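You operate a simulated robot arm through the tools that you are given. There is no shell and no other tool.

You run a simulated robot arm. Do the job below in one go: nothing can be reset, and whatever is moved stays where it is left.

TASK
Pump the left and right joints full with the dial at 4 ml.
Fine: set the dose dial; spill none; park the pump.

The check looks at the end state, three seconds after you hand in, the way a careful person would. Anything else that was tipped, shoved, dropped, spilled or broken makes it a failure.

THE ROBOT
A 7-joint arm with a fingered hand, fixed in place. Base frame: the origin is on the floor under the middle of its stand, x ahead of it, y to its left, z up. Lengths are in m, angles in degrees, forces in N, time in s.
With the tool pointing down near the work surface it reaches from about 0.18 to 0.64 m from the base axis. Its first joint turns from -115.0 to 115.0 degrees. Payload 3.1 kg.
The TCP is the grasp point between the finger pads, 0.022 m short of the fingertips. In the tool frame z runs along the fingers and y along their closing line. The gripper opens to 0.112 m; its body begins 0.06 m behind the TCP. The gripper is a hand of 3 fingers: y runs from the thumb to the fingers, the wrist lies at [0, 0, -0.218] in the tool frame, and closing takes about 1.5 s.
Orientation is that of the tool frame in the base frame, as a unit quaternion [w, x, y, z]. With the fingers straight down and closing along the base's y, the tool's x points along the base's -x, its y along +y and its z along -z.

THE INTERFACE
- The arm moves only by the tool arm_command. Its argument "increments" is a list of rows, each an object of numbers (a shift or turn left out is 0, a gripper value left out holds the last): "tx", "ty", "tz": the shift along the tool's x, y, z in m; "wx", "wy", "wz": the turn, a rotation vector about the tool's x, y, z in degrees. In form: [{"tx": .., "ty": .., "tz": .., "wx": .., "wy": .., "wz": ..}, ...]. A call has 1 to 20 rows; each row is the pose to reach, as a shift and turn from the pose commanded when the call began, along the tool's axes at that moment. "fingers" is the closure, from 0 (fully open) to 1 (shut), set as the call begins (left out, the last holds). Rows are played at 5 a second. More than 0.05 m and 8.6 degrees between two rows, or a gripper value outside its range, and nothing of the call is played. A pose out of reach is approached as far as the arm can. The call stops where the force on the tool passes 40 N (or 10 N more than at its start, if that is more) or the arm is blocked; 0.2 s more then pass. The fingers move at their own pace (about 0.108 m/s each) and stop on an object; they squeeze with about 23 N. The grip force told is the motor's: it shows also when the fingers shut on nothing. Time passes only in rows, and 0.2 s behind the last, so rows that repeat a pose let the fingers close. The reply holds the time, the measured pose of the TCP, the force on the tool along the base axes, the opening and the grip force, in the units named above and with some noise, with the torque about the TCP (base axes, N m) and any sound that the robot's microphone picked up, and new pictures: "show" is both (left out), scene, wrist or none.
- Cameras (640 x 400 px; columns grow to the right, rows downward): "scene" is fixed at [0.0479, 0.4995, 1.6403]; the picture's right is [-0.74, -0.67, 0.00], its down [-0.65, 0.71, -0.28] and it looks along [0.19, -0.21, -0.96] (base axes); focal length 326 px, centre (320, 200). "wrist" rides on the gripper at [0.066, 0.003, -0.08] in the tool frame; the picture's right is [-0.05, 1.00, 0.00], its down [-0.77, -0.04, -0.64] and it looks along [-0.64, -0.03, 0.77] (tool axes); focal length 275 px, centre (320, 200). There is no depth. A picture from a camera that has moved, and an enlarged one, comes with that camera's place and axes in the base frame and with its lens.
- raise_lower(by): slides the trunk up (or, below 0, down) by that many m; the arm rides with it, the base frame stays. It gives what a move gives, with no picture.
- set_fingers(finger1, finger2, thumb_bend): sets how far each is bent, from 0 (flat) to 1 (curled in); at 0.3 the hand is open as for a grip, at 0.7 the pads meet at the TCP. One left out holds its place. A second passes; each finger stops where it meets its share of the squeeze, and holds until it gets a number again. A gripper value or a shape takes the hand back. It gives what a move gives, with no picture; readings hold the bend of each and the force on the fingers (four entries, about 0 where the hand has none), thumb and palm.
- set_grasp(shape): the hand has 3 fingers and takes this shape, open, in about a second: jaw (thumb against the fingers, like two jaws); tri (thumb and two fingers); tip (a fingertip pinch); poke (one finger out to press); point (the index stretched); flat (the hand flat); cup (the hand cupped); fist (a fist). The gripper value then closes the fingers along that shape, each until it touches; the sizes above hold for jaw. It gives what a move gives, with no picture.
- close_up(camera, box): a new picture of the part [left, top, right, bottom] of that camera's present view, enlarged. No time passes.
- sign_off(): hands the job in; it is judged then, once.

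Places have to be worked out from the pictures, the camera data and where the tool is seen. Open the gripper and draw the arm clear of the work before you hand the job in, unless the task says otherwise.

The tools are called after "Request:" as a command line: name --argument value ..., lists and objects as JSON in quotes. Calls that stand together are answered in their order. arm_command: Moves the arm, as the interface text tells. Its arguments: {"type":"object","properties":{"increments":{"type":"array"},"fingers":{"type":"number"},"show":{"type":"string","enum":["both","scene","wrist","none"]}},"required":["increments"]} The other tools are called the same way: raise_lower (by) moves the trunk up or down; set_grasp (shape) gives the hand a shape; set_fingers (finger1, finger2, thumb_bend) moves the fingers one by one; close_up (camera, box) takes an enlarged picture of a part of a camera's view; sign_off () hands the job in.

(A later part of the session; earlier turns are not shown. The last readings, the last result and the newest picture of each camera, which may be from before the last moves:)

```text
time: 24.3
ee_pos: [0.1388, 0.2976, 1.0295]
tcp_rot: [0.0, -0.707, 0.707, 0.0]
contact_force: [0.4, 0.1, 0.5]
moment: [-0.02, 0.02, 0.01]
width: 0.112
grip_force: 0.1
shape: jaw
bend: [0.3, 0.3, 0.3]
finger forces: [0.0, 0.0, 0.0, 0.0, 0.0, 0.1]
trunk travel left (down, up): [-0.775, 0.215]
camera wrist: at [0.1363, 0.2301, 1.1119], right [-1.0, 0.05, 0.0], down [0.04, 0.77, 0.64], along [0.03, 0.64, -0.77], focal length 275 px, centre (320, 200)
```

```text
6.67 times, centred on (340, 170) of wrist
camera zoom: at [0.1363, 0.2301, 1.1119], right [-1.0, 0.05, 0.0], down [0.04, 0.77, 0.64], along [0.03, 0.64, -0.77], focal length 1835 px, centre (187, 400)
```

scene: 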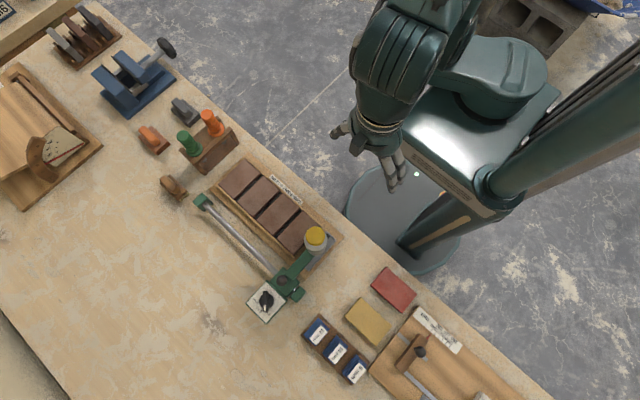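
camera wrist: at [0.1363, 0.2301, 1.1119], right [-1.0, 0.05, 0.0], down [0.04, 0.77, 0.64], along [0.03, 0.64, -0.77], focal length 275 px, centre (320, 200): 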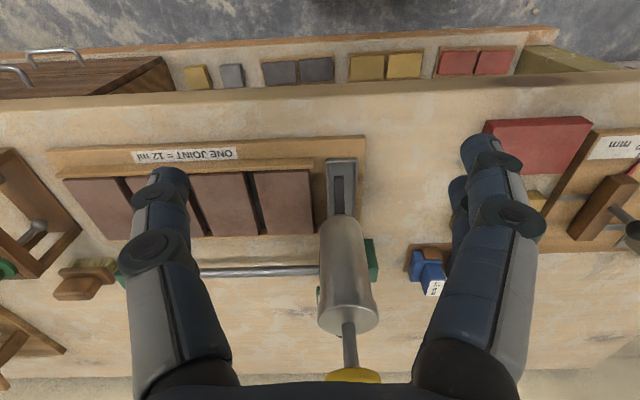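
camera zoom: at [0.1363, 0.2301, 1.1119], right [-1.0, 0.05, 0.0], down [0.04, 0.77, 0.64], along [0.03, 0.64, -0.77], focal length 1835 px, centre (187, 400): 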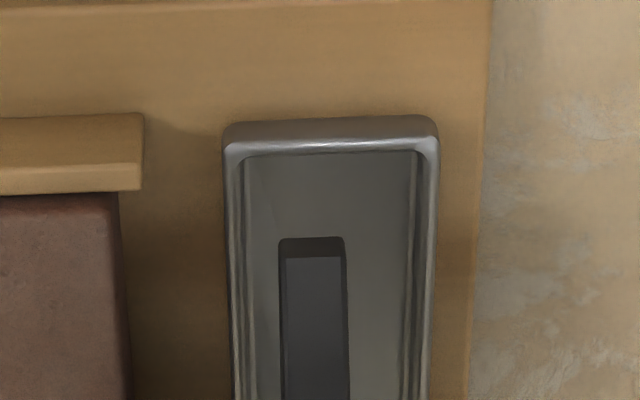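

The nozzle is about 10 mm thick and centred at x of about 0.1255. The left joint is centred at about 0.2135, so the first slide is about 0.088. I'll use the ball handle with the camera on the +y side, clear of the pump head, so I'm going up and turning the tool around.

Request:
arm_command --increments '[{"tz": -0.045}, {"tz": -0.09}, {"tz": -0.135}, {"tz": -0.14, "wz": 8.2}, {"tz": -0.14, "wz": 16.4}, {"tz": -0.14, "wz": 24.6}, {"tz": -0.14, "wz": 32.8}, {"tz": -0.14, "wz": 41}, {"tz": -0.14, "wz": 49.2}, {"tz": -0.14, "wz": 57.4}, {"tz": -0.14, "wz": 65.6}, {"tz": -0.14, "wz": 73.8}, {"tz": -0.14, "wz": 82}, {"tz": -0.14, "wz": 90}]' --show "none"

Request:
arm_command --increments '[{"tx": 0.0, "ty": 0.02, "wz": 8.2}, {"tx": 0.0, "ty": 0.04, "wz": 16.4}, {"tx": 0.0, "ty": 0.06, "wz": 24.6}, {"tx": 0.0, "ty": 0.08, "wz": 32.8}, {"tx": 0.005, "ty": 0.1, "wz": 41}, {"tx": 0.01, "ty": 0.12, "wz": 49.2}, {"tx": 0.015, "ty": 0.14, "wz": 57.4}, {"tx": 0.015, "ty": 0.16, "wz": 65.6}, {"tx": 0.015, "ty": 0.18, "wz": 73.8}, {"tx": 0.015, "ty": 0.2, "wz": 82}, {"tx": 0.015, "ty": 0.21, "wz": 90}]' --fingers 0.5

```text
time: 27.3
ee_pos: [0.1375, 0.2987, 1.1719]
tcp_rot: [0.001, 0.003, 1.0, 0.0]
contact_force: [-0.1, 0.6, -0.3]
moment: [0.0, 0.0, 0.02]
width: 0.112
grip_force: 0.1
shape: jaw
bend: [0.3, 0.3, 0.3]
finger forces: [0.0, 0.1, 0.1, 0.0, 0.1, 0.1]
trunk travel left (down, up): [-0.775, 0.215]
```

```text
time: 29.7
ee_pos: [0.1205, 0.5085, 1.172]
tcp_rot: [0.001, 0.708, 0.706, -0.001]
contact_force: [-0.5, -0.2, 0.2]
moment: [0.02, -0.06, 0.03]
width: 0.0564
grip_force: 0.1
shape: jaw
bend: [0.72, 0.72, 0.7]
finger forces: [0.0, 0.0, 0.0, 0.1, 0.1, 0.1]
trunk travel left (down, up): [-0.775, 0.215]
camera wrist: at [0.1234, 0.5747, 1.2534], right [1.0, -0.05, 0.0], down [-0.04, -0.77, 0.64], along [-0.03, -0.64, -0.77], focal length 275 px, centre (320, 200)
```

scene: 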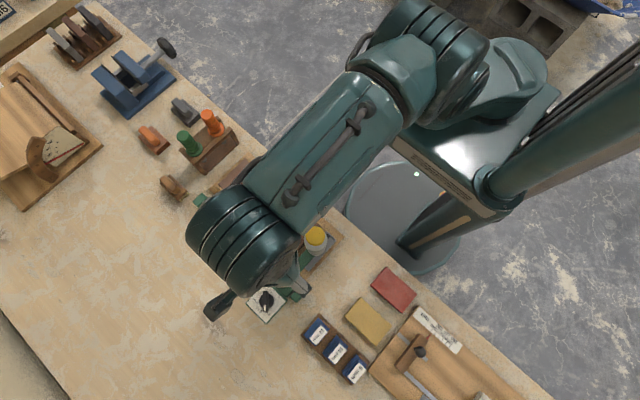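
wrist: 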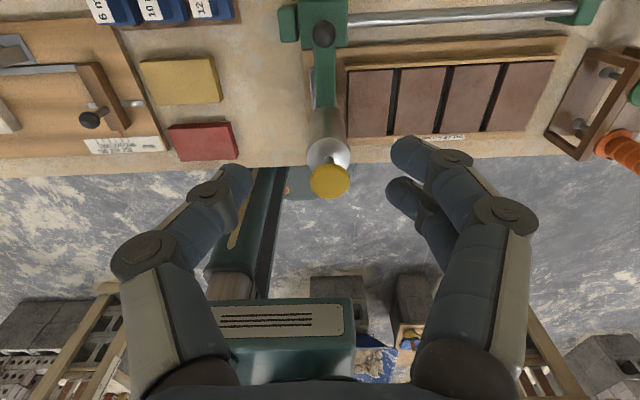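

I'm above the carriage with the closing line along x. I'll zoom on the ball to fix its position.

Request:
close_up --camera "wrist" --box '[270, 0, 390, 75]'

```text
5.33 times, centred on (330, 38) of wrist
camera zoom: at [0.1234, 0.5747, 1.2534], right [1.0, -0.05, 0.0], down [-0.04, -0.77, 0.64], along [-0.03, -0.64, -0.77], focal length 1468 px, centre (267, 1067)
```

zoom: 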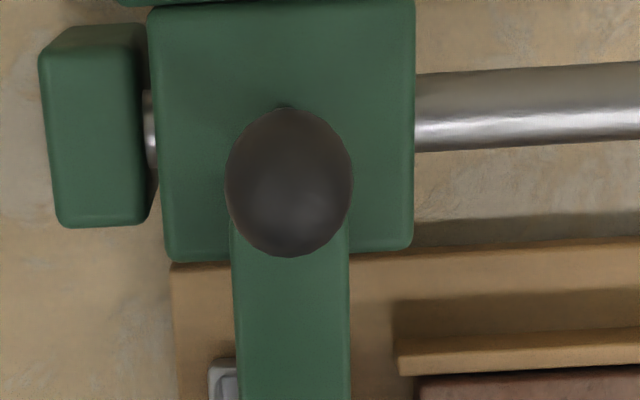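

I get the ball centre at about (0.1257, 0.531, 0.966). The far joint is near the arm's reach limit, so I'll tilt the tool 30° with the wrist leaning towards -x and line up about 0.10 m back along the tool axis from the ball.

Request:
arm_command --increments '[{"tx": 0.006, "ty": -0.011, "tz": 0.03, "wx": -7.5}, {"tx": 0.012, "ty": -0.022, "tz": 0.06, "wx": -15}, {"tx": 0.018, "ty": -0.034, "tz": 0.09, "wx": -22.5}, {"tx": 0.0225, "ty": -0.045, "tz": 0.12, "wx": -30}, {"tx": 0.0225, "ty": -0.045, "tz": 0.12, "wx": -30}]'

```text
time: 30.9
ee_pos: [0.0813, 0.5271, 1.0526]
tcp_rot: [0.184, 0.683, 0.682, 0.183]
contact_force: [0.0, -0.2, 0.4]
moment: [0.02, 0.02, 0.0]
width: 0.0566
grip_force: 0.0
shape: jaw
bend: [0.73, 0.73, 0.7]
finger forces: [0.0, 0.0, 0.0, 0.0, 0.1, 0.1]
trunk travel left (down, up): [-0.775, 0.215]
camera wrist: at [0.0429, 0.5927, 1.1245], right [0.86, -0.05, 0.5], down [-0.35, -0.77, 0.53], along [0.36, -0.63, -0.68], focal length 275 px, centre (320, 200)
```

scene: 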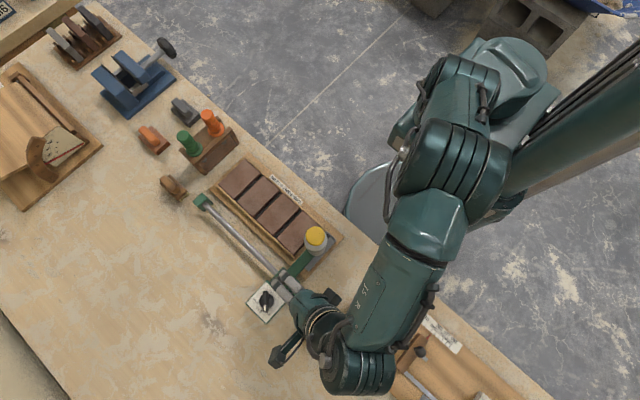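
wrist: 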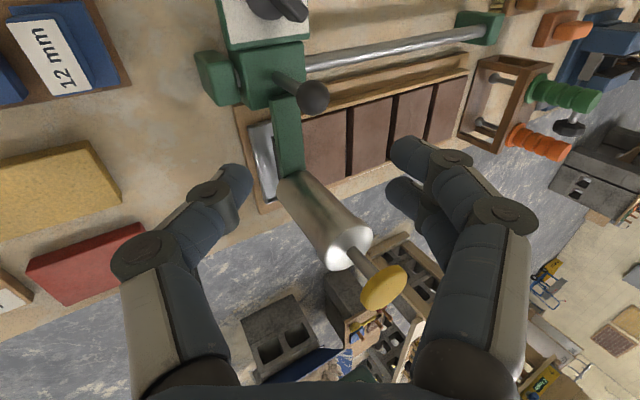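

The tilt worked, and this view puts the ball at (0.1257, 0.532, 0.967). I'll move in along the tool axis so the open fingers end up around it.

Request:
arm_command --increments '[{"tx": 0.005, "ty": -0.004, "tz": 0.02}, {"tx": 0.005, "ty": -0.004, "tz": 0.045}, {"tx": 0.005, "ty": -0.004, "tz": 0.065}, {"tx": 0.005, "ty": -0.004, "tz": 0.08}, {"tx": 0.005, "ty": -0.004, "tz": 0.08}]'

```text
time: 32.1
ee_pos: [0.1151, 0.5356, 0.9812]
tcp_rot: [0.183, 0.683, 0.683, 0.182]
contact_force: [0.2, 0.8, 0.6]
moment: [0.02, 0.04, -0.02]
width: 0.0565
grip_force: 0.0
shape: jaw
bend: [0.73, 0.73, 0.7]
finger forces: [0.1, 0.0, 0.0, 0.1, 0.0, 0.1]
trunk travel left (down, up): [-0.775, 0.215]
camera wrist: at [0.0785, 0.6017, 1.0526], right [0.86, -0.05, 0.5], down [-0.35, -0.77, 0.53], along [0.36, -0.64, -0.68], focal length 275 px, centre (320, 200)
```

scene: 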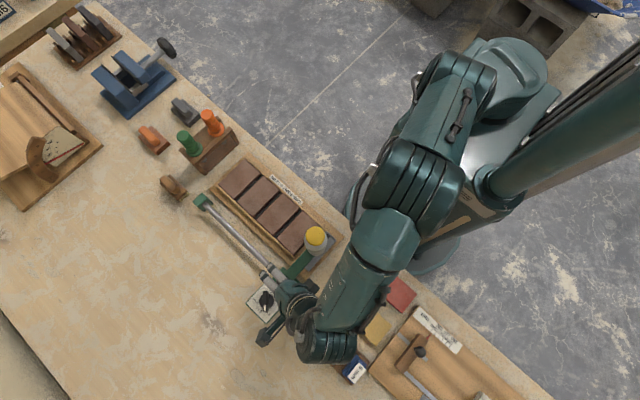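
wrist: 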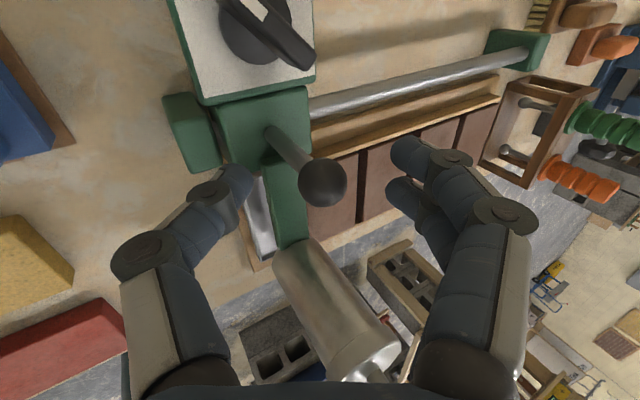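

The ball is nearly centred between the fingers. I need about 17 mm more along the tool axis and 4 mm towards -y, and then I'll close on it.

Request:
arm_command --increments '[{"tx": -0.0045, "ty": 0.002, "tz": 0.009}, {"tx": -0.0045, "ty": 0.002, "tz": 0.017}, {"tx": -0.0045, "ty": 0.002, "tz": 0.017}]' --show "wrist"

```text
time: 32.9
ee_pos: [0.1255, 0.5306, 0.9675]
tcp_rot: [0.182, 0.683, 0.683, 0.183]
contact_force: [0.0, 0.0, 0.3]
moment: [0.0, 0.01, 0.0]
width: 0.0567
grip_force: 0.0
shape: jaw
bend: [0.73, 0.73, 0.7]
finger forces: [0.0, 0.0, 0.1, 0.1, 0.0, 0.0]
trunk travel left (down, up): [-0.775, 0.215]
camera wrist: at [0.0875, 0.5968, 1.0385], right [0.87, -0.05, 0.5], down [-0.35, -0.77, 0.53], along [0.36, -0.64, -0.68], focal length 275 px, centre (320, 200)
```

wrist: 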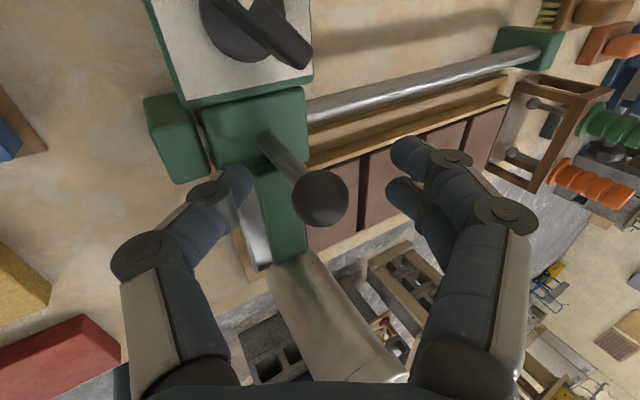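

The ball is now right at the grasp point. I'll close the fingers on it without moving the arm.

Request:
arm_command --increments '[{"tz": 0}, {"tz": 0}, {"tz": 0}, {"tz": 0}, {"tz": 0}, {"tz": 0}, {"tz": 0}]' --fingers 1.0 --show "wrist"

```text
time: 34.5
ee_pos: [0.1244, 0.5311, 0.9659]
tcp_rot: [0.184, 0.683, 0.683, 0.182]
contact_force: [0.2, -3.0, -6.4]
moment: [-0.02, 0.35, -0.01]
width: 0.0067
grip_force: 22.9
shape: jaw
bend: [0.65, 0.63, 0.7]
finger forces: [10.9, 10.8, 0.0, 0.1, 21.2, 0.0]
trunk travel left (down, up): [-0.775, 0.215]
camera wrist: at [0.0879, 0.597, 1.038], right [0.87, -0.05, 0.5], down [-0.35, -0.77, 0.53], along [0.36, -0.64, -0.68], focal length 275 px, centre (320, 200)
```

wrist: 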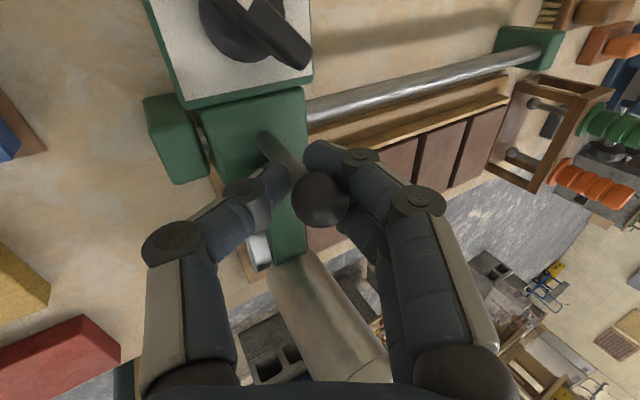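

The ball is held. I'll drag the carriage +x by a small 20 mm first to see that it slides freely.

Request:
arm_command --increments '[{"ty": 0.00433, "tz": 0.0025}, {"ty": 0.00866, "tz": 0.005}, {"ty": 0.013, "tz": 0.0075}, {"ty": 0.0173, "tz": 0.01}, {"ty": 0.0173, "tz": 0.01}]'

```text
time: 35.7
ee_pos: [0.1455, 0.5312, 0.9669]
tcp_rot: [0.183, 0.683, 0.683, 0.183]
contact_force: [1.3, -3.7, -6.4]
moment: [-0.06, 0.38, 0.01]
width: 0.0068
grip_force: 23.5
shape: jaw
bend: [0.65, 0.63, 0.7]
finger forces: [12.0, 11.8, 0.0, 0.0, 22.5, 0.1]
trunk travel left (down, up): [-0.775, 0.215]
camera wrist: at [0.1083, 0.5969, 1.038], right [0.86, -0.05, 0.5], down [-0.35, -0.77, 0.53], along [0.36, -0.64, -0.68], focal length 275 px, centre (320, 200)
```

scene: 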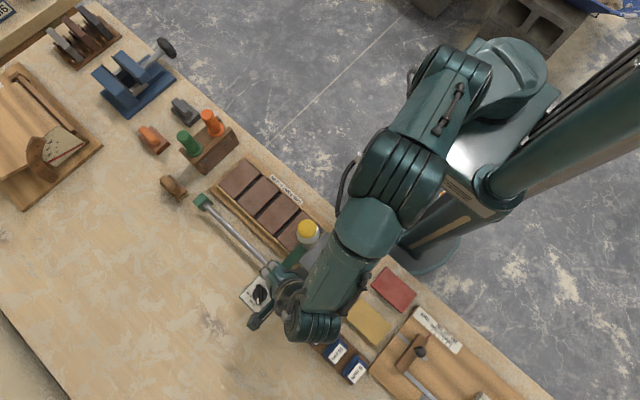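
wrist: 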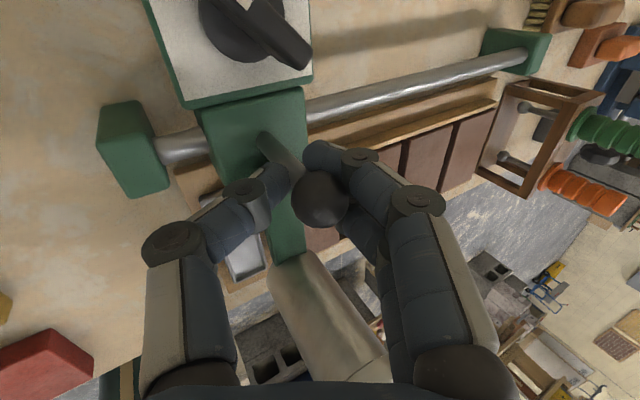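

The carriage slides freely and followed 20 mm. I'll drag it the remaining 68 mm to bring the nozzle over the left joint at about x = 0.2135.

Request:
arm_command --increments '[{"ty": 0.0118, "tz": 0.0068}, {"ty": 0.0236, "tz": 0.0136}, {"ty": 0.0353, "tz": 0.0204}, {"ty": 0.0471, "tz": 0.0272}, {"ty": 0.0589, "tz": 0.034}, {"ty": 0.0589, "tz": 0.034}]'

```text
time: 37.1
ee_pos: [0.2154, 0.5309, 0.9663]
tcp_rot: [0.185, 0.683, 0.683, 0.182]
contact_force: [4.0, -3.0, -8.7]
moment: [-0.08, 0.38, 0.01]
width: 0.0065
grip_force: 22.6
shape: jaw
bend: [0.65, 0.63, 0.7]
finger forces: [13.7, 13.3, 0.0, 0.0, 20.7, 0.0]
trunk travel left (down, up): [-0.775, 0.215]
camera wrist: at [0.1789, 0.597, 1.0382], right [0.87, -0.05, 0.5], down [-0.35, -0.77, 0.53], along [0.36, -0.64, -0.68], focal length 275 px, centre (320, 200)
```

scene: 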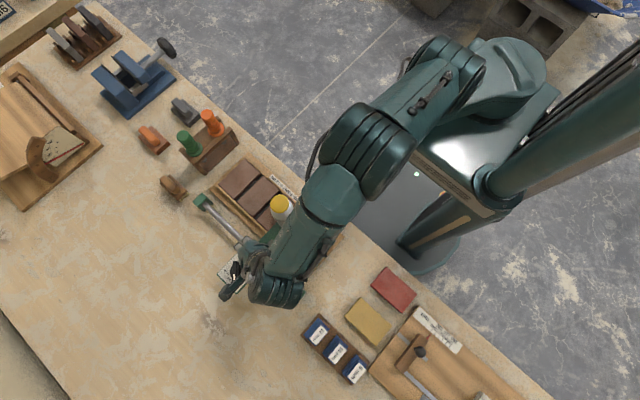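
wrist: 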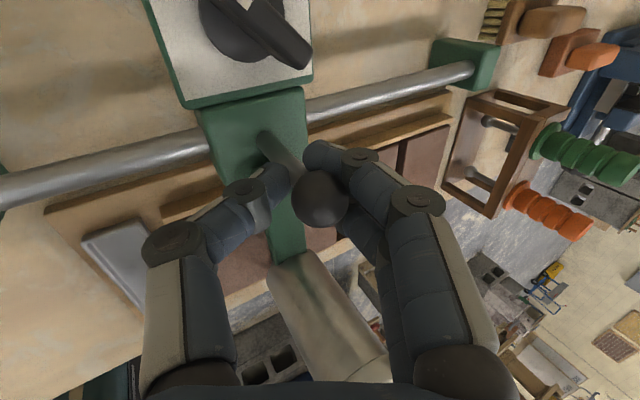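

The carriage is now around x = 0.2135. I'll let go, back off along the tool axis and rise, so I can check the alignment from the robot's side.

Request:
arm_command --increments '[{"tz": 0}, {"tz": 0}, {"tz": 0}, {"tz": 0}, {"tz": 0}, {"tz": -0.02}, {"tz": -0.06}, {"tz": -0.1}, {"tz": -0.14}]' --fingers 0.4

```text
time: 39.1
ee_pos: [0.1415, 0.5306, 1.0909]
tcp_rot: [0.183, 0.683, 0.682, 0.185]
contact_force: [-0.5, 0.3, -0.5]
moment: [-0.03, 0.02, 0.01]
width: 0.0672
grip_force: 0.0
shape: jaw
bend: [0.71, 0.71, 0.71]
finger forces: [0.0, 0.0, 0.0, 0.1, 0.0, 0.0]
trunk travel left (down, up): [-0.775, 0.215]
camera wrist: at [0.1036, 0.5968, 1.1623], right [0.86, -0.05, 0.5], down [-0.35, -0.77, 0.53], along [0.36, -0.64, -0.68], focal length 275 px, centre (320, 200)
```

scene: 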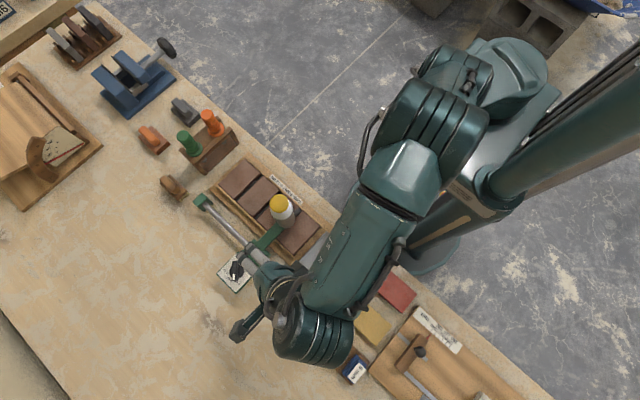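
wrist: 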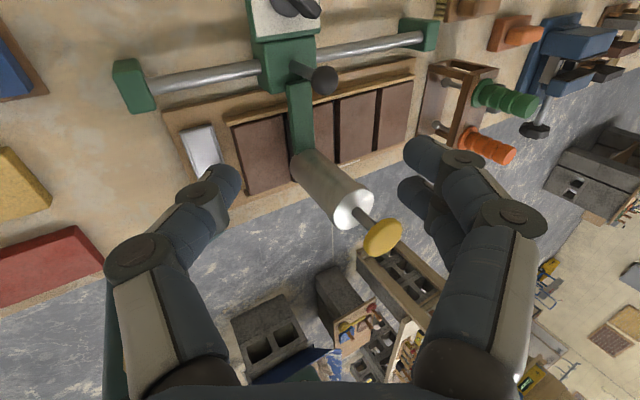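

The carriage stayed where I left it. I'll straighten the tool, turn it around and move to the robot's side for a look at the nozzle over the left joint.

Request:
arm_command --increments '[{"ty": 0.02, "tz": -0.035, "wx": 7.5}, {"ty": 0.04, "tz": -0.069, "wx": 15}, {"ty": 0.04, "tz": -0.069, "wx": 22.5}, {"ty": 0.04, "tz": -0.069, "wx": 30}]' --show "none"

Request:
arm_command --increments '[{"tx": -0.01, "wz": -8.2}, {"tx": -0.02, "wz": -16.4}, {"tx": -0.03, "wz": -24.6}, {"tx": -0.04, "ty": 0.005, "wz": -32.8}, {"tx": -0.05, "ty": 0.01, "wz": -41}, {"tx": -0.06, "ty": 0.015, "wz": -49.2}, {"tx": -0.07, "ty": 0.02, "wz": -57.4}, {"tx": -0.08, "ty": 0.025, "wz": -65.6}, {"tx": -0.09, "ty": 0.03, "wz": -73.8}, {"tx": -0.1, "ty": 0.03, "wz": -82}, {"tx": -0.1, "ty": 0.03, "wz": -90}]' --show "none"

Request:
arm_command --increments '[{"ty": -0.013, "tx": -0.004, "wz": -8.2}, {"ty": -0.026, "tx": -0.008, "wz": -16.4}, {"ty": -0.039, "tx": -0.012, "wz": -24.6}, {"ty": -0.052, "tx": -0.016, "wz": -32.8}, {"ty": -0.065, "tx": -0.02, "wz": -41}, {"ty": -0.078, "tx": -0.024, "wz": -49.2}, {"ty": -0.091, "tx": -0.028, "wz": -57.4}, {"ty": -0.104, "tx": -0.032, "wz": -65.6}, {"ty": -0.117, "tx": -0.036, "wz": -73.8}, {"ty": -0.13, "tx": -0.04, "wz": -82}, {"ty": -0.135, "tx": -0.045, "wz": -90}]'

```text
time: 40.1
ee_pos: [0.1443, 0.528, 1.168]
tcp_rot: [0.0, 0.707, 0.708, -0.001]
contact_force: [0.5, -0.3, -0.8]
moment: [-0.02, 0.03, -0.03]
width: 0.0669
grip_force: 0.1
shape: jaw
bend: [0.71, 0.71, 0.71]
finger forces: [0.1, 0.0, 0.0, 0.2, 0.0, 0.1]
trunk travel left (down, up): [-0.775, 0.215]
```

```text
time: 42.5
ee_pos: [0.1724, 0.4314, 1.1678]
tcp_rot: [0.0, -0.001, 1.0, 0.001]
contact_force: [0.1, -0.5, -0.3]
moment: [0.01, -0.02, -0.02]
width: 0.0671
grip_force: 0.1
shape: jaw
bend: [0.71, 0.71, 0.71]
finger forces: [0.1, 0.0, 0.0, 0.1, 0.0, 0.1]
trunk travel left (down, up): [-0.775, 0.215]
```

```text
time: 44.9
ee_pos: [0.2171, 0.2967, 1.1694]
tcp_rot: [0.0, 0.708, -0.706, 0.0]
contact_force: [-0.8, -0.1, -0.3]
moment: [0.0, 0.0, -0.02]
width: 0.067
grip_force: 0.0
shape: jaw
bend: [0.71, 0.71, 0.71]
finger forces: [0.0, 0.0, 0.1, 0.1, 0.1, 0.0]
trunk travel left (down, up): [-0.775, 0.215]
camera wrist: at [0.2143, 0.2302, 1.2504], right [-1.0, 0.04, 0.0], down [0.03, 0.77, 0.64], along [0.03, 0.64, -0.77], focal length 275 px, centre (320, 200)
```

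scene: 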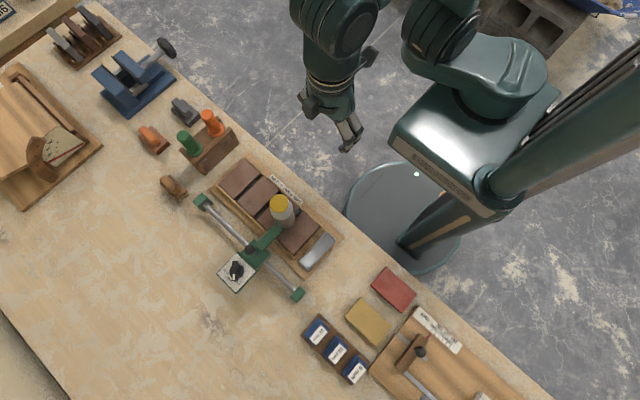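
wrist: 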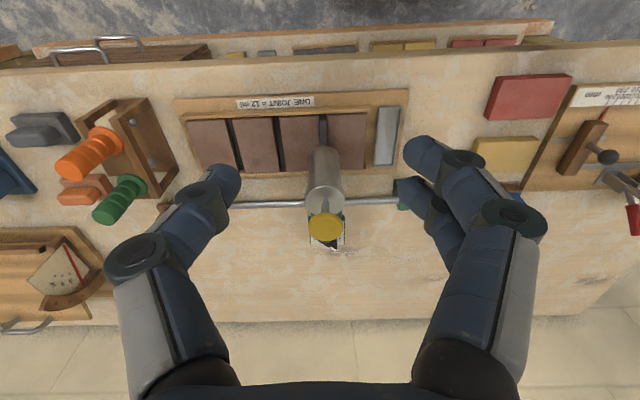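

The pump is near the left joint. I'll go down for a closer look at the nozzle over the gap.

Request:
arm_command --increments '[{"tz": 0.04}, {"tz": 0.08}, {"tz": 0.12}, {"tz": 0.14}, {"tz": 0.14}]' --show "wrist"

Request:
close_up --camera "wrist" --box '[270, 130, 390, 230]'

Request:
close_up --camera "wrist" --box '[290, 145, 350, 190]'

```text
time: 46.1
ee_pos: [0.2169, 0.2966, 1.0276]
tcp_rot: [0.0, 0.707, -0.707, 0.0]
contact_force: [0.5, 0.2, 0.2]
moment: [0.02, 0.0, 0.03]
width: 0.0668
grip_force: 0.1
shape: jaw
bend: [0.71, 0.71, 0.71]
finger forces: [0.0, 0.1, 0.1, 0.0, 0.0, 0.0]
trunk travel left (down, up): [-0.775, 0.215]
camera wrist: at [0.2128, 0.2299, 1.109], right [-1.0, 0.05, 0.0], down [0.04, 0.77, 0.64], along [0.03, 0.64, -0.77], focal length 275 px, centre (320, 200)
```

wrist: 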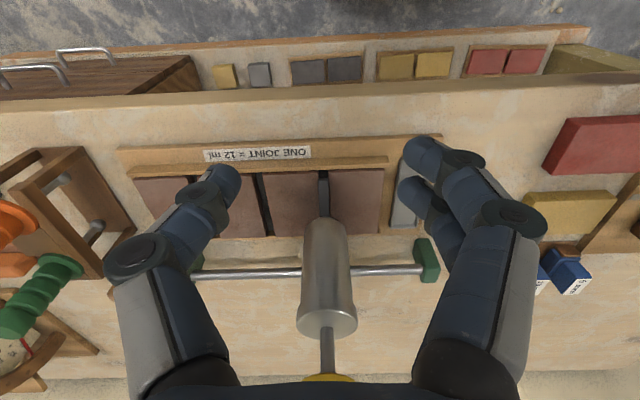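

```text
4.00 times, centred on (330, 180) of wrist
camera zoom: at [0.2128, 0.2299, 1.109], right [-1.0, 0.05, 0.0], down [0.04, 0.77, 0.64], along [0.03, 0.64, -0.77], focal length 1101 px, centre (280, 280)
```

zoom: 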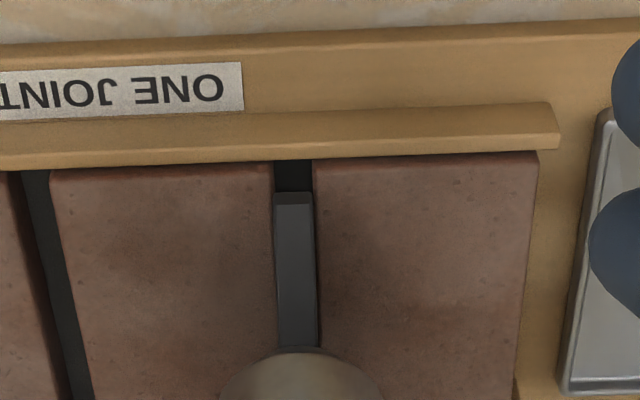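

```text
8.89 times, centred on (320, 168) of wrist
camera zoom: at [0.2128, 0.2299, 1.109], right [-1.0, 0.05, 0.0], down [0.04, 0.77, 0.64], along [0.03, 0.64, -0.77], focal length 2447 px, centre (320, 489)
```

zoom: 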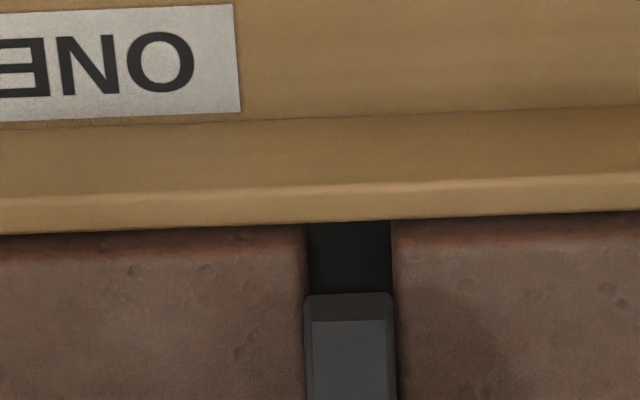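

The nozzle sits squarely over the left joint: nozzle edges at columns 304–394, gap edges at 308–393. I'll close the fingers into a blunt tip, rise and move above the yellow button at about (0.214, 0.4285).

Request:
arm_command --increments '[{"tz": -0.04}, {"tz": -0.08}, {"tz": -0.11}, {"tx": -0.045, "ty": 0.001, "tz": -0.11}, {"tx": -0.09, "ty": 0.002, "tz": -0.11}, {"tx": -0.132, "ty": 0.0026, "tz": -0.11}, {"tx": -0.132, "ty": 0.0026, "tz": -0.11}, {"tx": -0.132, "ty": 0.0026, "tz": -0.11}]' --fingers 1.0

```text
time: 47.9
ee_pos: [0.22, 0.4278, 1.1391]
tcp_rot: [0.0, -0.707, 0.707, 0.0]
contact_force: [0.4, 0.8, 0.2]
moment: [-0.01, -0.03, -0.02]
width: 0.0001
grip_force: 23.2
shape: jaw
bend: [0.66, 0.67, 0.74]
finger forces: [0.0, 0.0, 0.0, 0.0, 0.0, 0.1]
trunk travel left (down, up): [-0.775, 0.215]
camera wrist: at [0.2165, 0.3615, 1.2206], right [-1.0, 0.05, 0.0], down [0.04, 0.77, 0.64], along [0.03, 0.63, -0.77], focal length 275 px, centre (320, 200)
```

scene: 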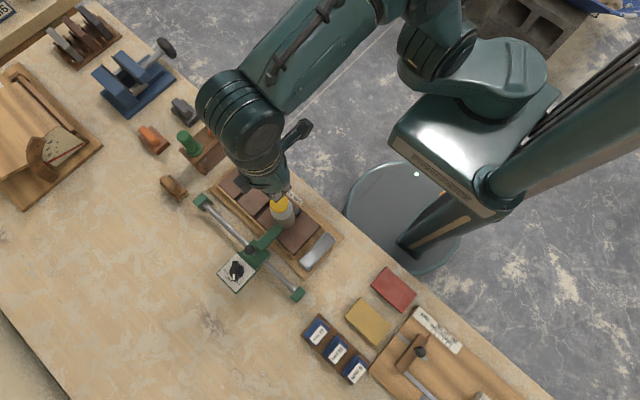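
wrist: 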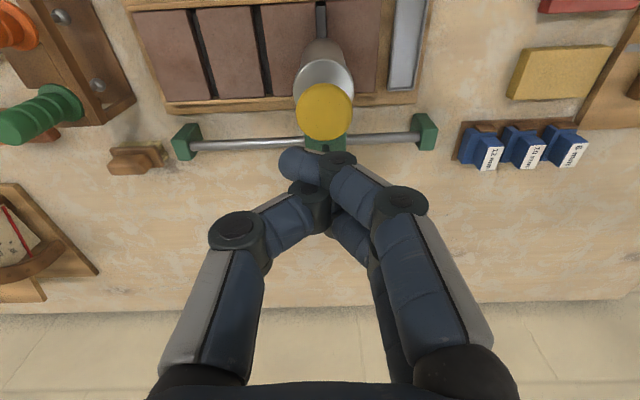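

The button centre projects to about (0.2165, 0.428), 3 mm from the TCP in x. I'll zoom on the closed fingertips to see which part will touch.

Request:
close_up --camera "wrist" --box '[240, 70, 400, 230]'

```text
2.50 times, centred on (320, 150) of wrist
camera zoom: at [0.2165, 0.3615, 1.2206], right [-1.0, 0.05, 0.0], down [0.04, 0.77, 0.64], along [0.03, 0.63, -0.77], focal length 688 px, centre (320, 325)
```

zoom: 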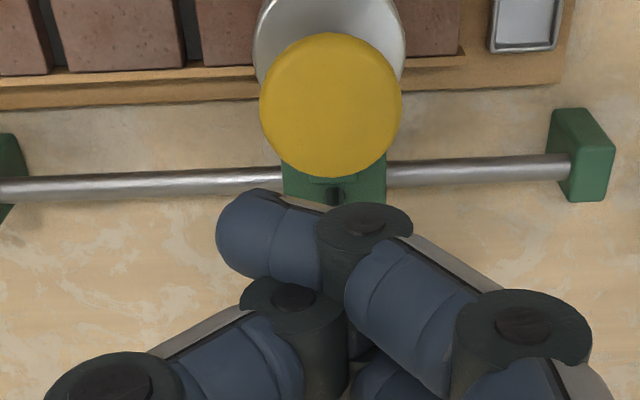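

With the hand fully closed the fingers cross and would make a poor pressing tip. I'll switch to the "poke" shape, made for pressing, while high above the pump, and look at where that finger is.

Request:
set_grasp --shape "poke"

Request:
arm_command --increments '[{"tz": 0}, {"tz": 0}]'

```text
time: 48.8
ee_pos: [0.2192, 0.4279, 1.1399]
tcp_rot: [0.0, 0.708, -0.707, 0.0]
contact_force: [-0.7, -0.2, -0.1]
moment: [0.02, 0.0, -0.01]
width: 0.0003
grip_force: 0.0
shape: poke
bend: [1.0, 1.0, 1.0]
finger forces: [0.0, 0.0, 0.0, 0.1, 0.0, 0.1]
trunk travel left (down, up): [-0.775, 0.215]
```

```text
time: 49.4
ee_pos: [0.2212, 0.4274, 1.1384]
tcp_rot: [0.0, -0.707, 0.707, 0.0]
contact_force: [0.7, -0.4, -0.7]
moment: [0.02, 0.01, -0.03]
width: 0.0002
grip_force: 0.1
shape: poke
bend: [1.0, 1.0, 1.0]
finger forces: [0.1, 0.0, 0.0, 0.0, 0.0, 0.0]
trunk travel left (down, up): [-0.775, 0.215]
camera wrist: at [0.2166, 0.3609, 1.2208], right [-1.0, 0.05, 0.0], down [0.04, 0.77, 0.64], along [0.03, 0.64, -0.77], focal length 275 px, centre (320, 200)
```

scene: 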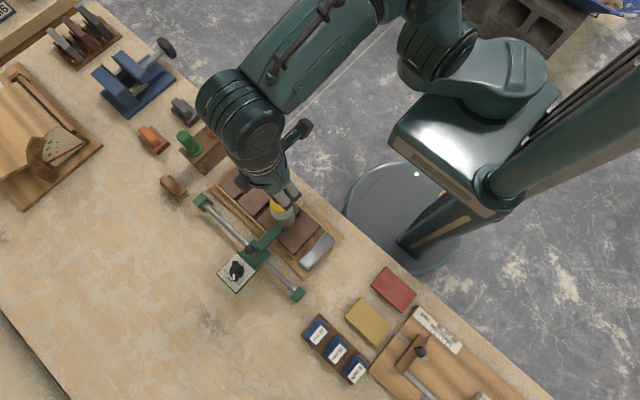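
wrist: 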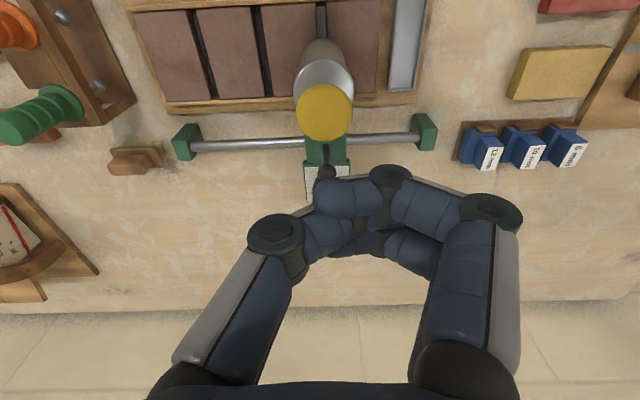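

In this hand the "poke" shape curls all the fingers. I'll zoom to judge its underside, then try the "point" shape.

Request:
close_up --camera "wrist" --box '[220, 130, 540, 330]'

Request:
set_grasp --shape "point"

Request:
close_up --camera "wrist" --box '[0, 0, 640, 400]'

```text
2.00 times, centred on (380, 230) of wrist
camera zoom: at [0.2166, 0.3609, 1.2208], right [-1.0, 0.05, 0.0], down [0.04, 0.77, 0.64], along [0.03, 0.64, -0.77], focal length 551 px, centre (200, 140)
```

zoom: 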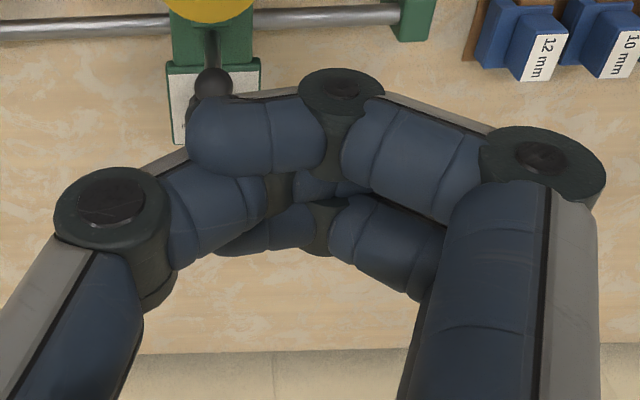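

```text
time: 50.3
ee_pos: [0.2194, 0.4282, 1.1415]
tcp_rot: [0.0, 0.707, -0.707, 0.0]
contact_force: [0.4, 0.1, 0.2]
moment: [0.02, -0.01, -0.01]
width: 0.0001
grip_force: 0.2
shape: point
bend: [0.27, 1.0, 0.93]
finger forces: [0.0, 0.1, 0.0, 0.0, 0.0, 0.1]
trunk travel left (down, up): [-0.775, 0.215]
```

```text
1.00 times, centred on (320, 200) of wrist (not enlarged: the box is as wide or as high as the picture)
camera zoom: at [0.2166, 0.3609, 1.2208], right [-1.0, 0.05, 0.0], down [0.04, 0.77, 0.64], along [0.03, 0.64, -0.77], focal length 275 px, centre (320, 200)
```

zoom: 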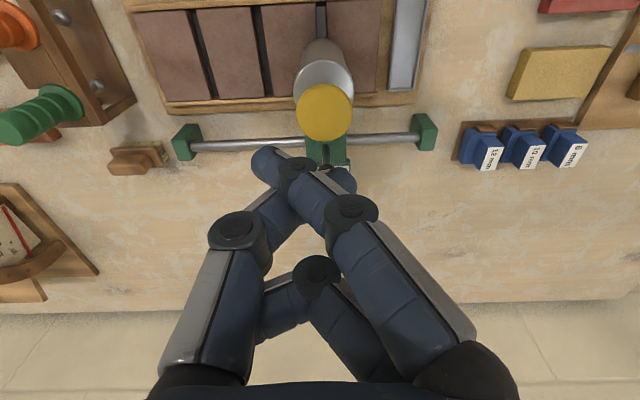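

The hand may still be moving, so I'll wait a moment and look at the "point" shape again.

Request:
arm_command --increments '[{"tz": 0}, {"tz": 0}, {"tz": 0}, {"tz": 0}]' --show "wrist"

```text
time: 51.3
ee_pos: [0.2202, 0.4275, 1.1386]
tcp_rot: [0.0, -0.707, 0.707, 0.0]
contact_force: [0.3, 0.8, 0.0]
moment: [0.01, -0.02, 0.01]
width: 0.0001
grip_force: 0.1
shape: point
bend: [0.27, 1.0, 0.93]
finger forces: [0.1, 0.1, 0.0, 0.0, 0.0, 0.0]
trunk travel left (down, up): [-0.775, 0.215]
camera wrist: at [0.2166, 0.3609, 1.2208], right [-1.0, 0.05, 0.0], down [0.04, 0.77, 0.64], along [0.03, 0.64, -0.77], focal length 275 px, centre (320, 200)
```

wrist: 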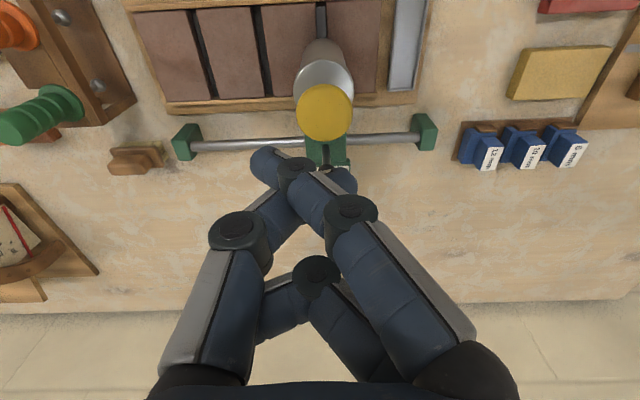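

"Point" crosses the thumb and isn't suitable either. I'll try the fist, whose flat curled underside should press the button squarely.

Request:
set_grasp --shape "fist"

Request:
arm_command --increments '[{"tz": 0}, {"tz": 0}, {"tz": 0}]' --show "wrist"

Request:
close_up --camera "wrist" --box '[180, 60, 500, 260]'

```text
time: 52.2
ee_pos: [0.2198, 0.4277, 1.1379]
tcp_rot: [0.0, 0.707, -0.707, 0.0]
contact_force: [0.5, -1.0, -0.5]
moment: [-0.03, -0.04, -0.01]
width: 0.0
grip_force: 0.0
shape: fist
bend: [1.0, 1.0, 0.54]
finger forces: [0.0, 0.1, 0.0, 0.1, 0.0, 0.0]
trunk travel left (down, up): [-0.775, 0.215]
```

```text
time: 53.0
ee_pos: [0.2191, 0.4269, 1.1403]
tcp_rot: [0.001, 0.707, -0.707, 0.0]
contact_force: [0.2, -1.1, 0.4]
moment: [0.02, -0.01, 0.02]
width: 0.0001
grip_force: 0.0
shape: fist
bend: [1.0, 1.0, 0.54]
finger forces: [0.1, 0.0, 0.0, 0.1, 0.0, 0.0]
trunk travel left (down, up): [-0.775, 0.215]
camera wrist: at [0.2166, 0.3609, 1.2208], right [-1.0, 0.05, 0.0], down [0.04, 0.77, 0.64], along [0.03, 0.64, -0.77], focal length 275 px, centre (320, 200)
```

wrist: 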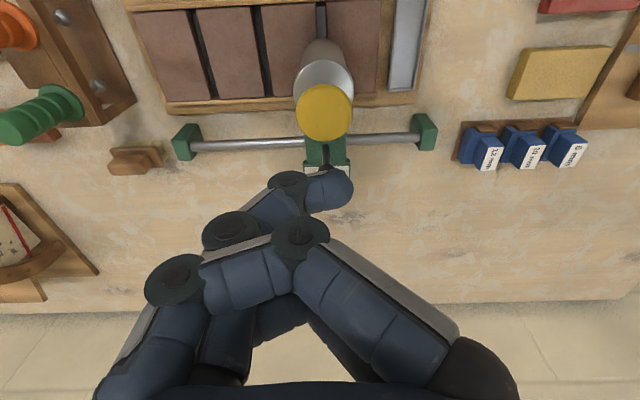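

```text
2.00 times, centred on (340, 160) of wrist
camera zoom: at [0.2166, 0.3609, 1.2208], right [-1.0, 0.05, 0.0], down [0.04, 0.77, 0.64], along [0.03, 0.64, -0.77], focal length 551 px, centre (280, 280)
```

zoom: 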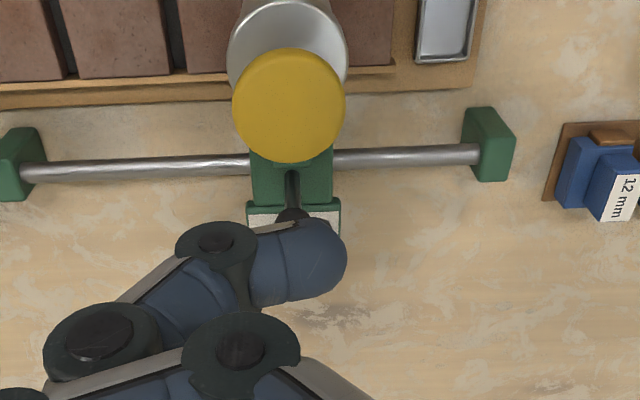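

The fist sticks the thumb out, while "poke" curls every finger to its stop and gives a firm, flat underside about 10 mm behind the TCP and centred on it. I'll go back to poke and lower to just above the button.

Request:
set_grasp --shape "poke"

Request:
arm_command --increments '[{"tz": 0.03}, {"tz": 0.06}, {"tz": 0.08}, {"tz": 0.08}]'

```text
time: 53.9
ee_pos: [0.2206, 0.428, 1.1391]
tcp_rot: [0.0, 0.707, -0.707, -0.001]
contact_force: [0.2, 0.8, 0.0]
moment: [0.0, -0.01, -0.02]
width: 0.0
grip_force: 0.1
shape: poke
bend: [1.0, 1.0, 0.45]
finger forces: [0.1, 0.0, 0.1, 0.0, 0.0, 0.1]
trunk travel left (down, up): [-0.775, 0.215]
```

```text
time: 54.9
ee_pos: [0.2176, 0.4274, 1.0582]
tcp_rot: [0.001, -0.707, 0.707, 0.001]
contact_force: [0.4, 0.9, 10.0]
moment: [0.03, 0.19, -0.02]
width: 0.0
grip_force: 0.0
shape: poke
bend: [1.0, 1.0, 0.45]
finger forces: [0.1, 0.0, 0.0, 0.0, 9.8, 0.0]
trunk travel left (down, up): [-0.775, 0.215]
camera wrist: at [0.2146, 0.3604, 1.1399], right [-1.0, 0.05, 0.0], down [0.04, 0.77, 0.64], along [0.03, 0.64, -0.77], focal length 275 px, centre (320, 200)
```

scene: 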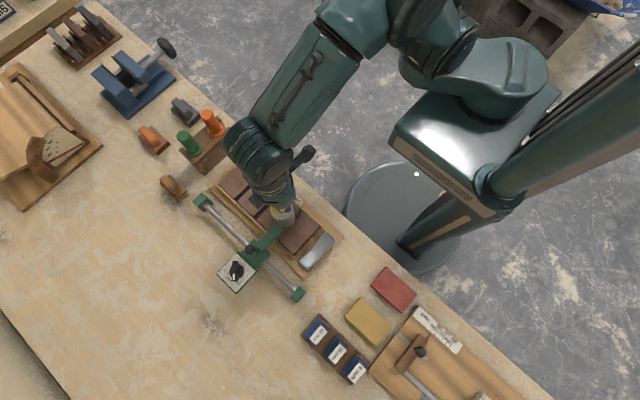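
wrist: 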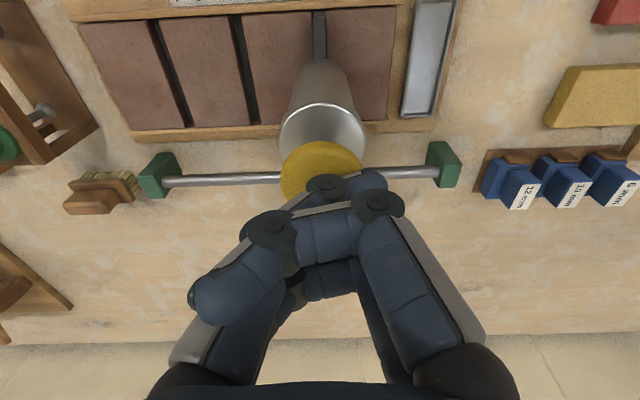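

The thumb got held part-way in the shape change and is already pressing on the button at 10 N, so the first stroke has begun. I'll check the nozzle alignment before I finish that stroke.

Request:
close_up --camera "wrist" --box '[260, 0, 400, 100]'

Request:
close_up --camera "wrist" --box '[230, 90, 430, 290]'

```text
4.00 times, centred on (330, 50) of wrist
camera zoom: at [0.2146, 0.3604, 1.1399], right [-1.0, 0.05, 0.0], down [0.04, 0.77, 0.64], along [0.03, 0.64, -0.77], focal length 1101 px, centre (280, 800)
```

zoom: 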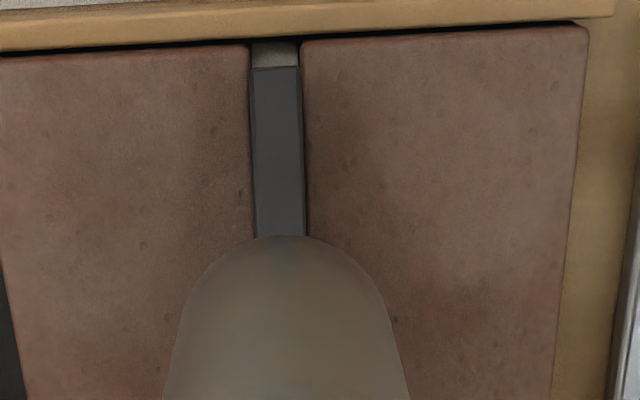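

```text
2.00 times, centred on (330, 190) of wrist
camera zoom: at [0.2146, 0.3604, 1.1399], right [-1.0, 0.05, 0.0], down [0.04, 0.77, 0.64], along [0.03, 0.64, -0.77], focal length 551 px, centre (300, 220)
```

zoom: 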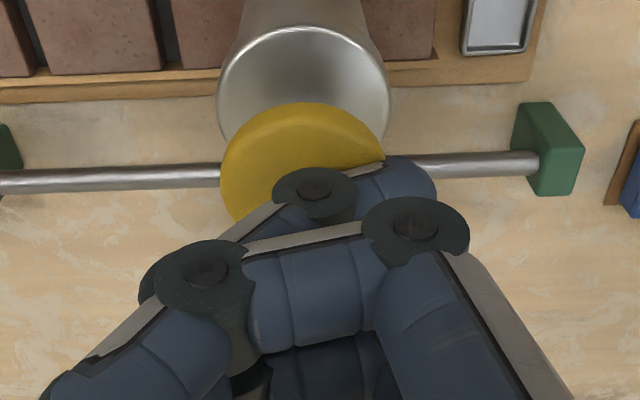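

The nozzle is still centred in the gap, the cap is down about 16 mm, and the gap end looks filled a little already. I'll finish this stroke in small steps and watch the force for the stop.

Request:
arm_command --increments '[{"tz": 0.003}, {"tz": 0.006}, {"tz": 0.006}]' --show "wrist"

```text
time: 55.7
ee_pos: [0.2144, 0.4261, 1.0547]
tcp_rot: [0.002, -0.707, 0.707, 0.001]
contact_force: [-1.9, 0.8, 32.8]
moment: [0.02, 0.46, -0.03]
width: 0.0001
grip_force: 0.1
shape: poke
bend: [1.0, 1.0, 1.0]
finger forces: [0.0, 0.1, 0.1, 0.0, 31.1, 0.0]
trunk travel left (down, up): [-0.775, 0.215]
camera wrist: at [0.2117, 0.359, 1.1354], right [-1.0, 0.05, 0.0], down [0.03, 0.77, 0.64], along [0.03, 0.64, -0.77], focal length 275 px, centre (320, 200)
```

wrist: 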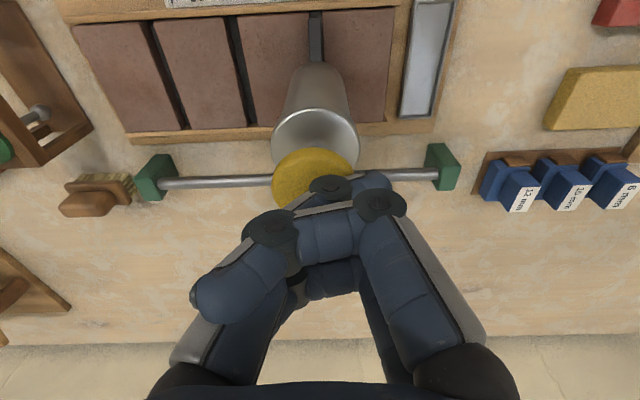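

The force jumped to 33 N with little extra travel, so the plunger is at its stop. I'll check the alignment and fill before I release.

Request:
close_up --camera "wrist" --box '[260, 0, 400, 100]'

Request:
close_up --camera "wrist" --box '[230, 90, 430, 290]'

```text
4.00 times, centred on (330, 50) of wrist
camera zoom: at [0.2117, 0.359, 1.1354], right [-1.0, 0.05, 0.0], down [0.03, 0.77, 0.64], along [0.03, 0.64, -0.77], focal length 1101 px, centre (280, 800)
```

zoom: 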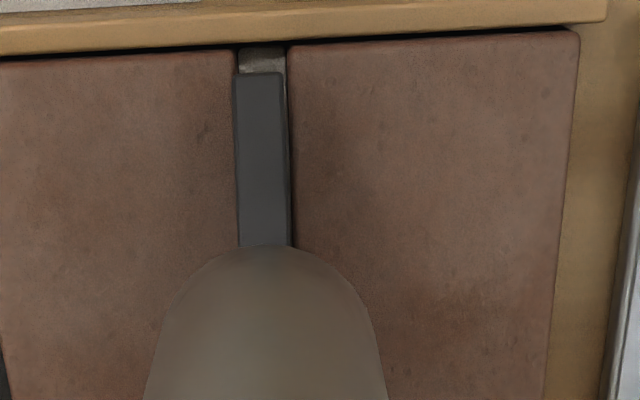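

```text
2.00 times, centred on (330, 190) of wrist
camera zoom: at [0.2117, 0.359, 1.1354], right [-1.0, 0.05, 0.0], down [0.03, 0.77, 0.64], along [0.03, 0.64, -0.77], focal length 551 px, centre (300, 220)
```

zoom: 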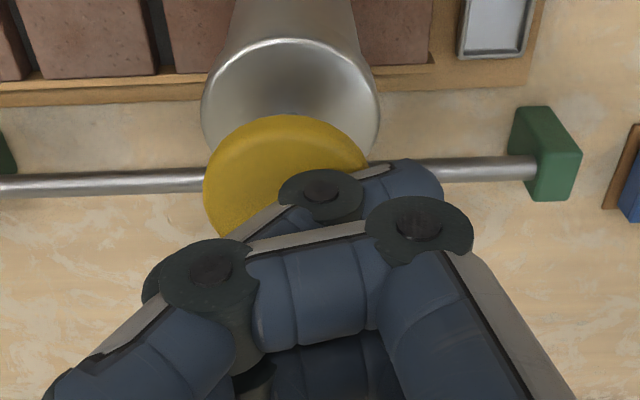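

The first stroke is complete: the cap is at z of about 1.035 and the nozzle is still within the gap. The contact was off to one side of the cap, so I'll rise straight up and re-form the hand before the next press.

Request:
arm_command --increments '[{"tz": -0.01}, {"tz": -0.025}, {"tz": -0.05}, {"tz": -0.085}, {"tz": -0.085}]'

Request:
close_up --camera "wrist" --box '[240, 0, 400, 140]'

```text
time: 56.9
ee_pos: [0.2143, 0.4288, 1.1373]
tcp_rot: [0.0, 0.707, -0.707, 0.0]
contact_force: [-0.1, 0.2, -0.1]
moment: [-0.01, 0.02, -0.01]
width: 0.0
grip_force: 0.2
shape: poke
bend: [1.0, 1.0, 0.45]
finger forces: [0.1, 0.0, 0.0, 0.1, 0.0, 0.1]
trunk travel left (down, up): [-0.775, 0.215]
camera wrist: at [0.2108, 0.3628, 1.2175], right [-1.0, 0.05, 0.0], down [0.04, 0.77, 0.64], along [0.03, 0.63, -0.77], focal length 275 px, centre (320, 200)
```

scene: 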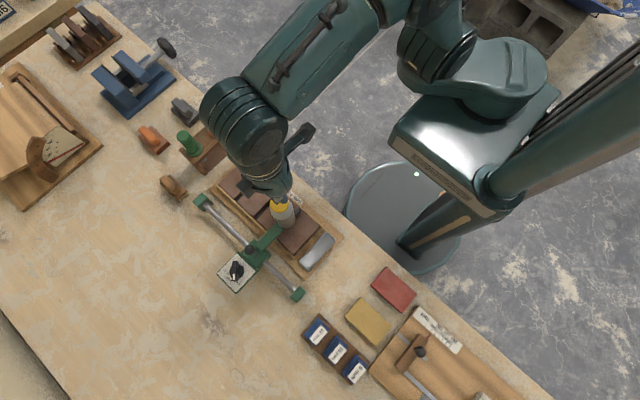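
wrist: 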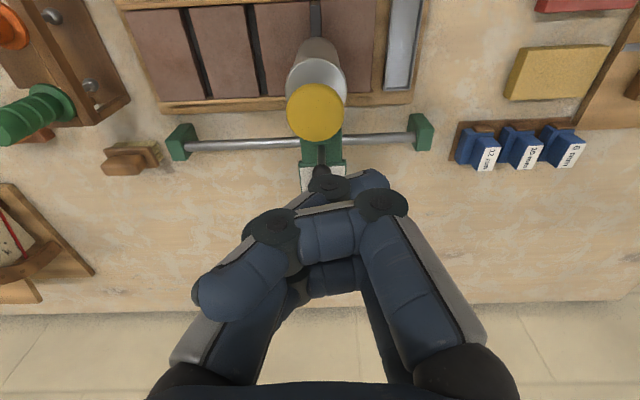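

```text
2.86 times, centred on (320, 70) of wrist
camera zoom: at [0.2108, 0.3628, 1.2175], right [-1.0, 0.05, 0.0], down [0.04, 0.77, 0.64], along [0.03, 0.63, -0.77], focal length 786 px, centre (320, 571)
```

zoom: 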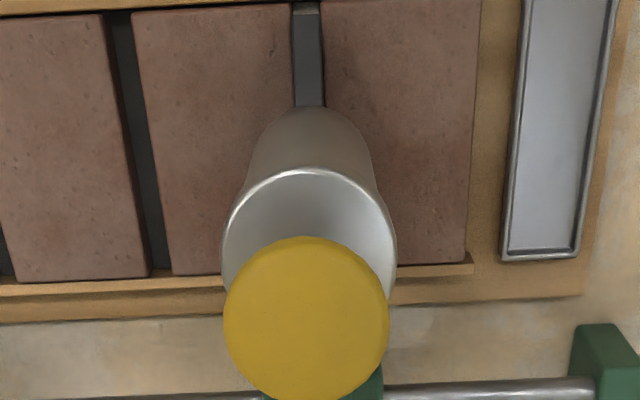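

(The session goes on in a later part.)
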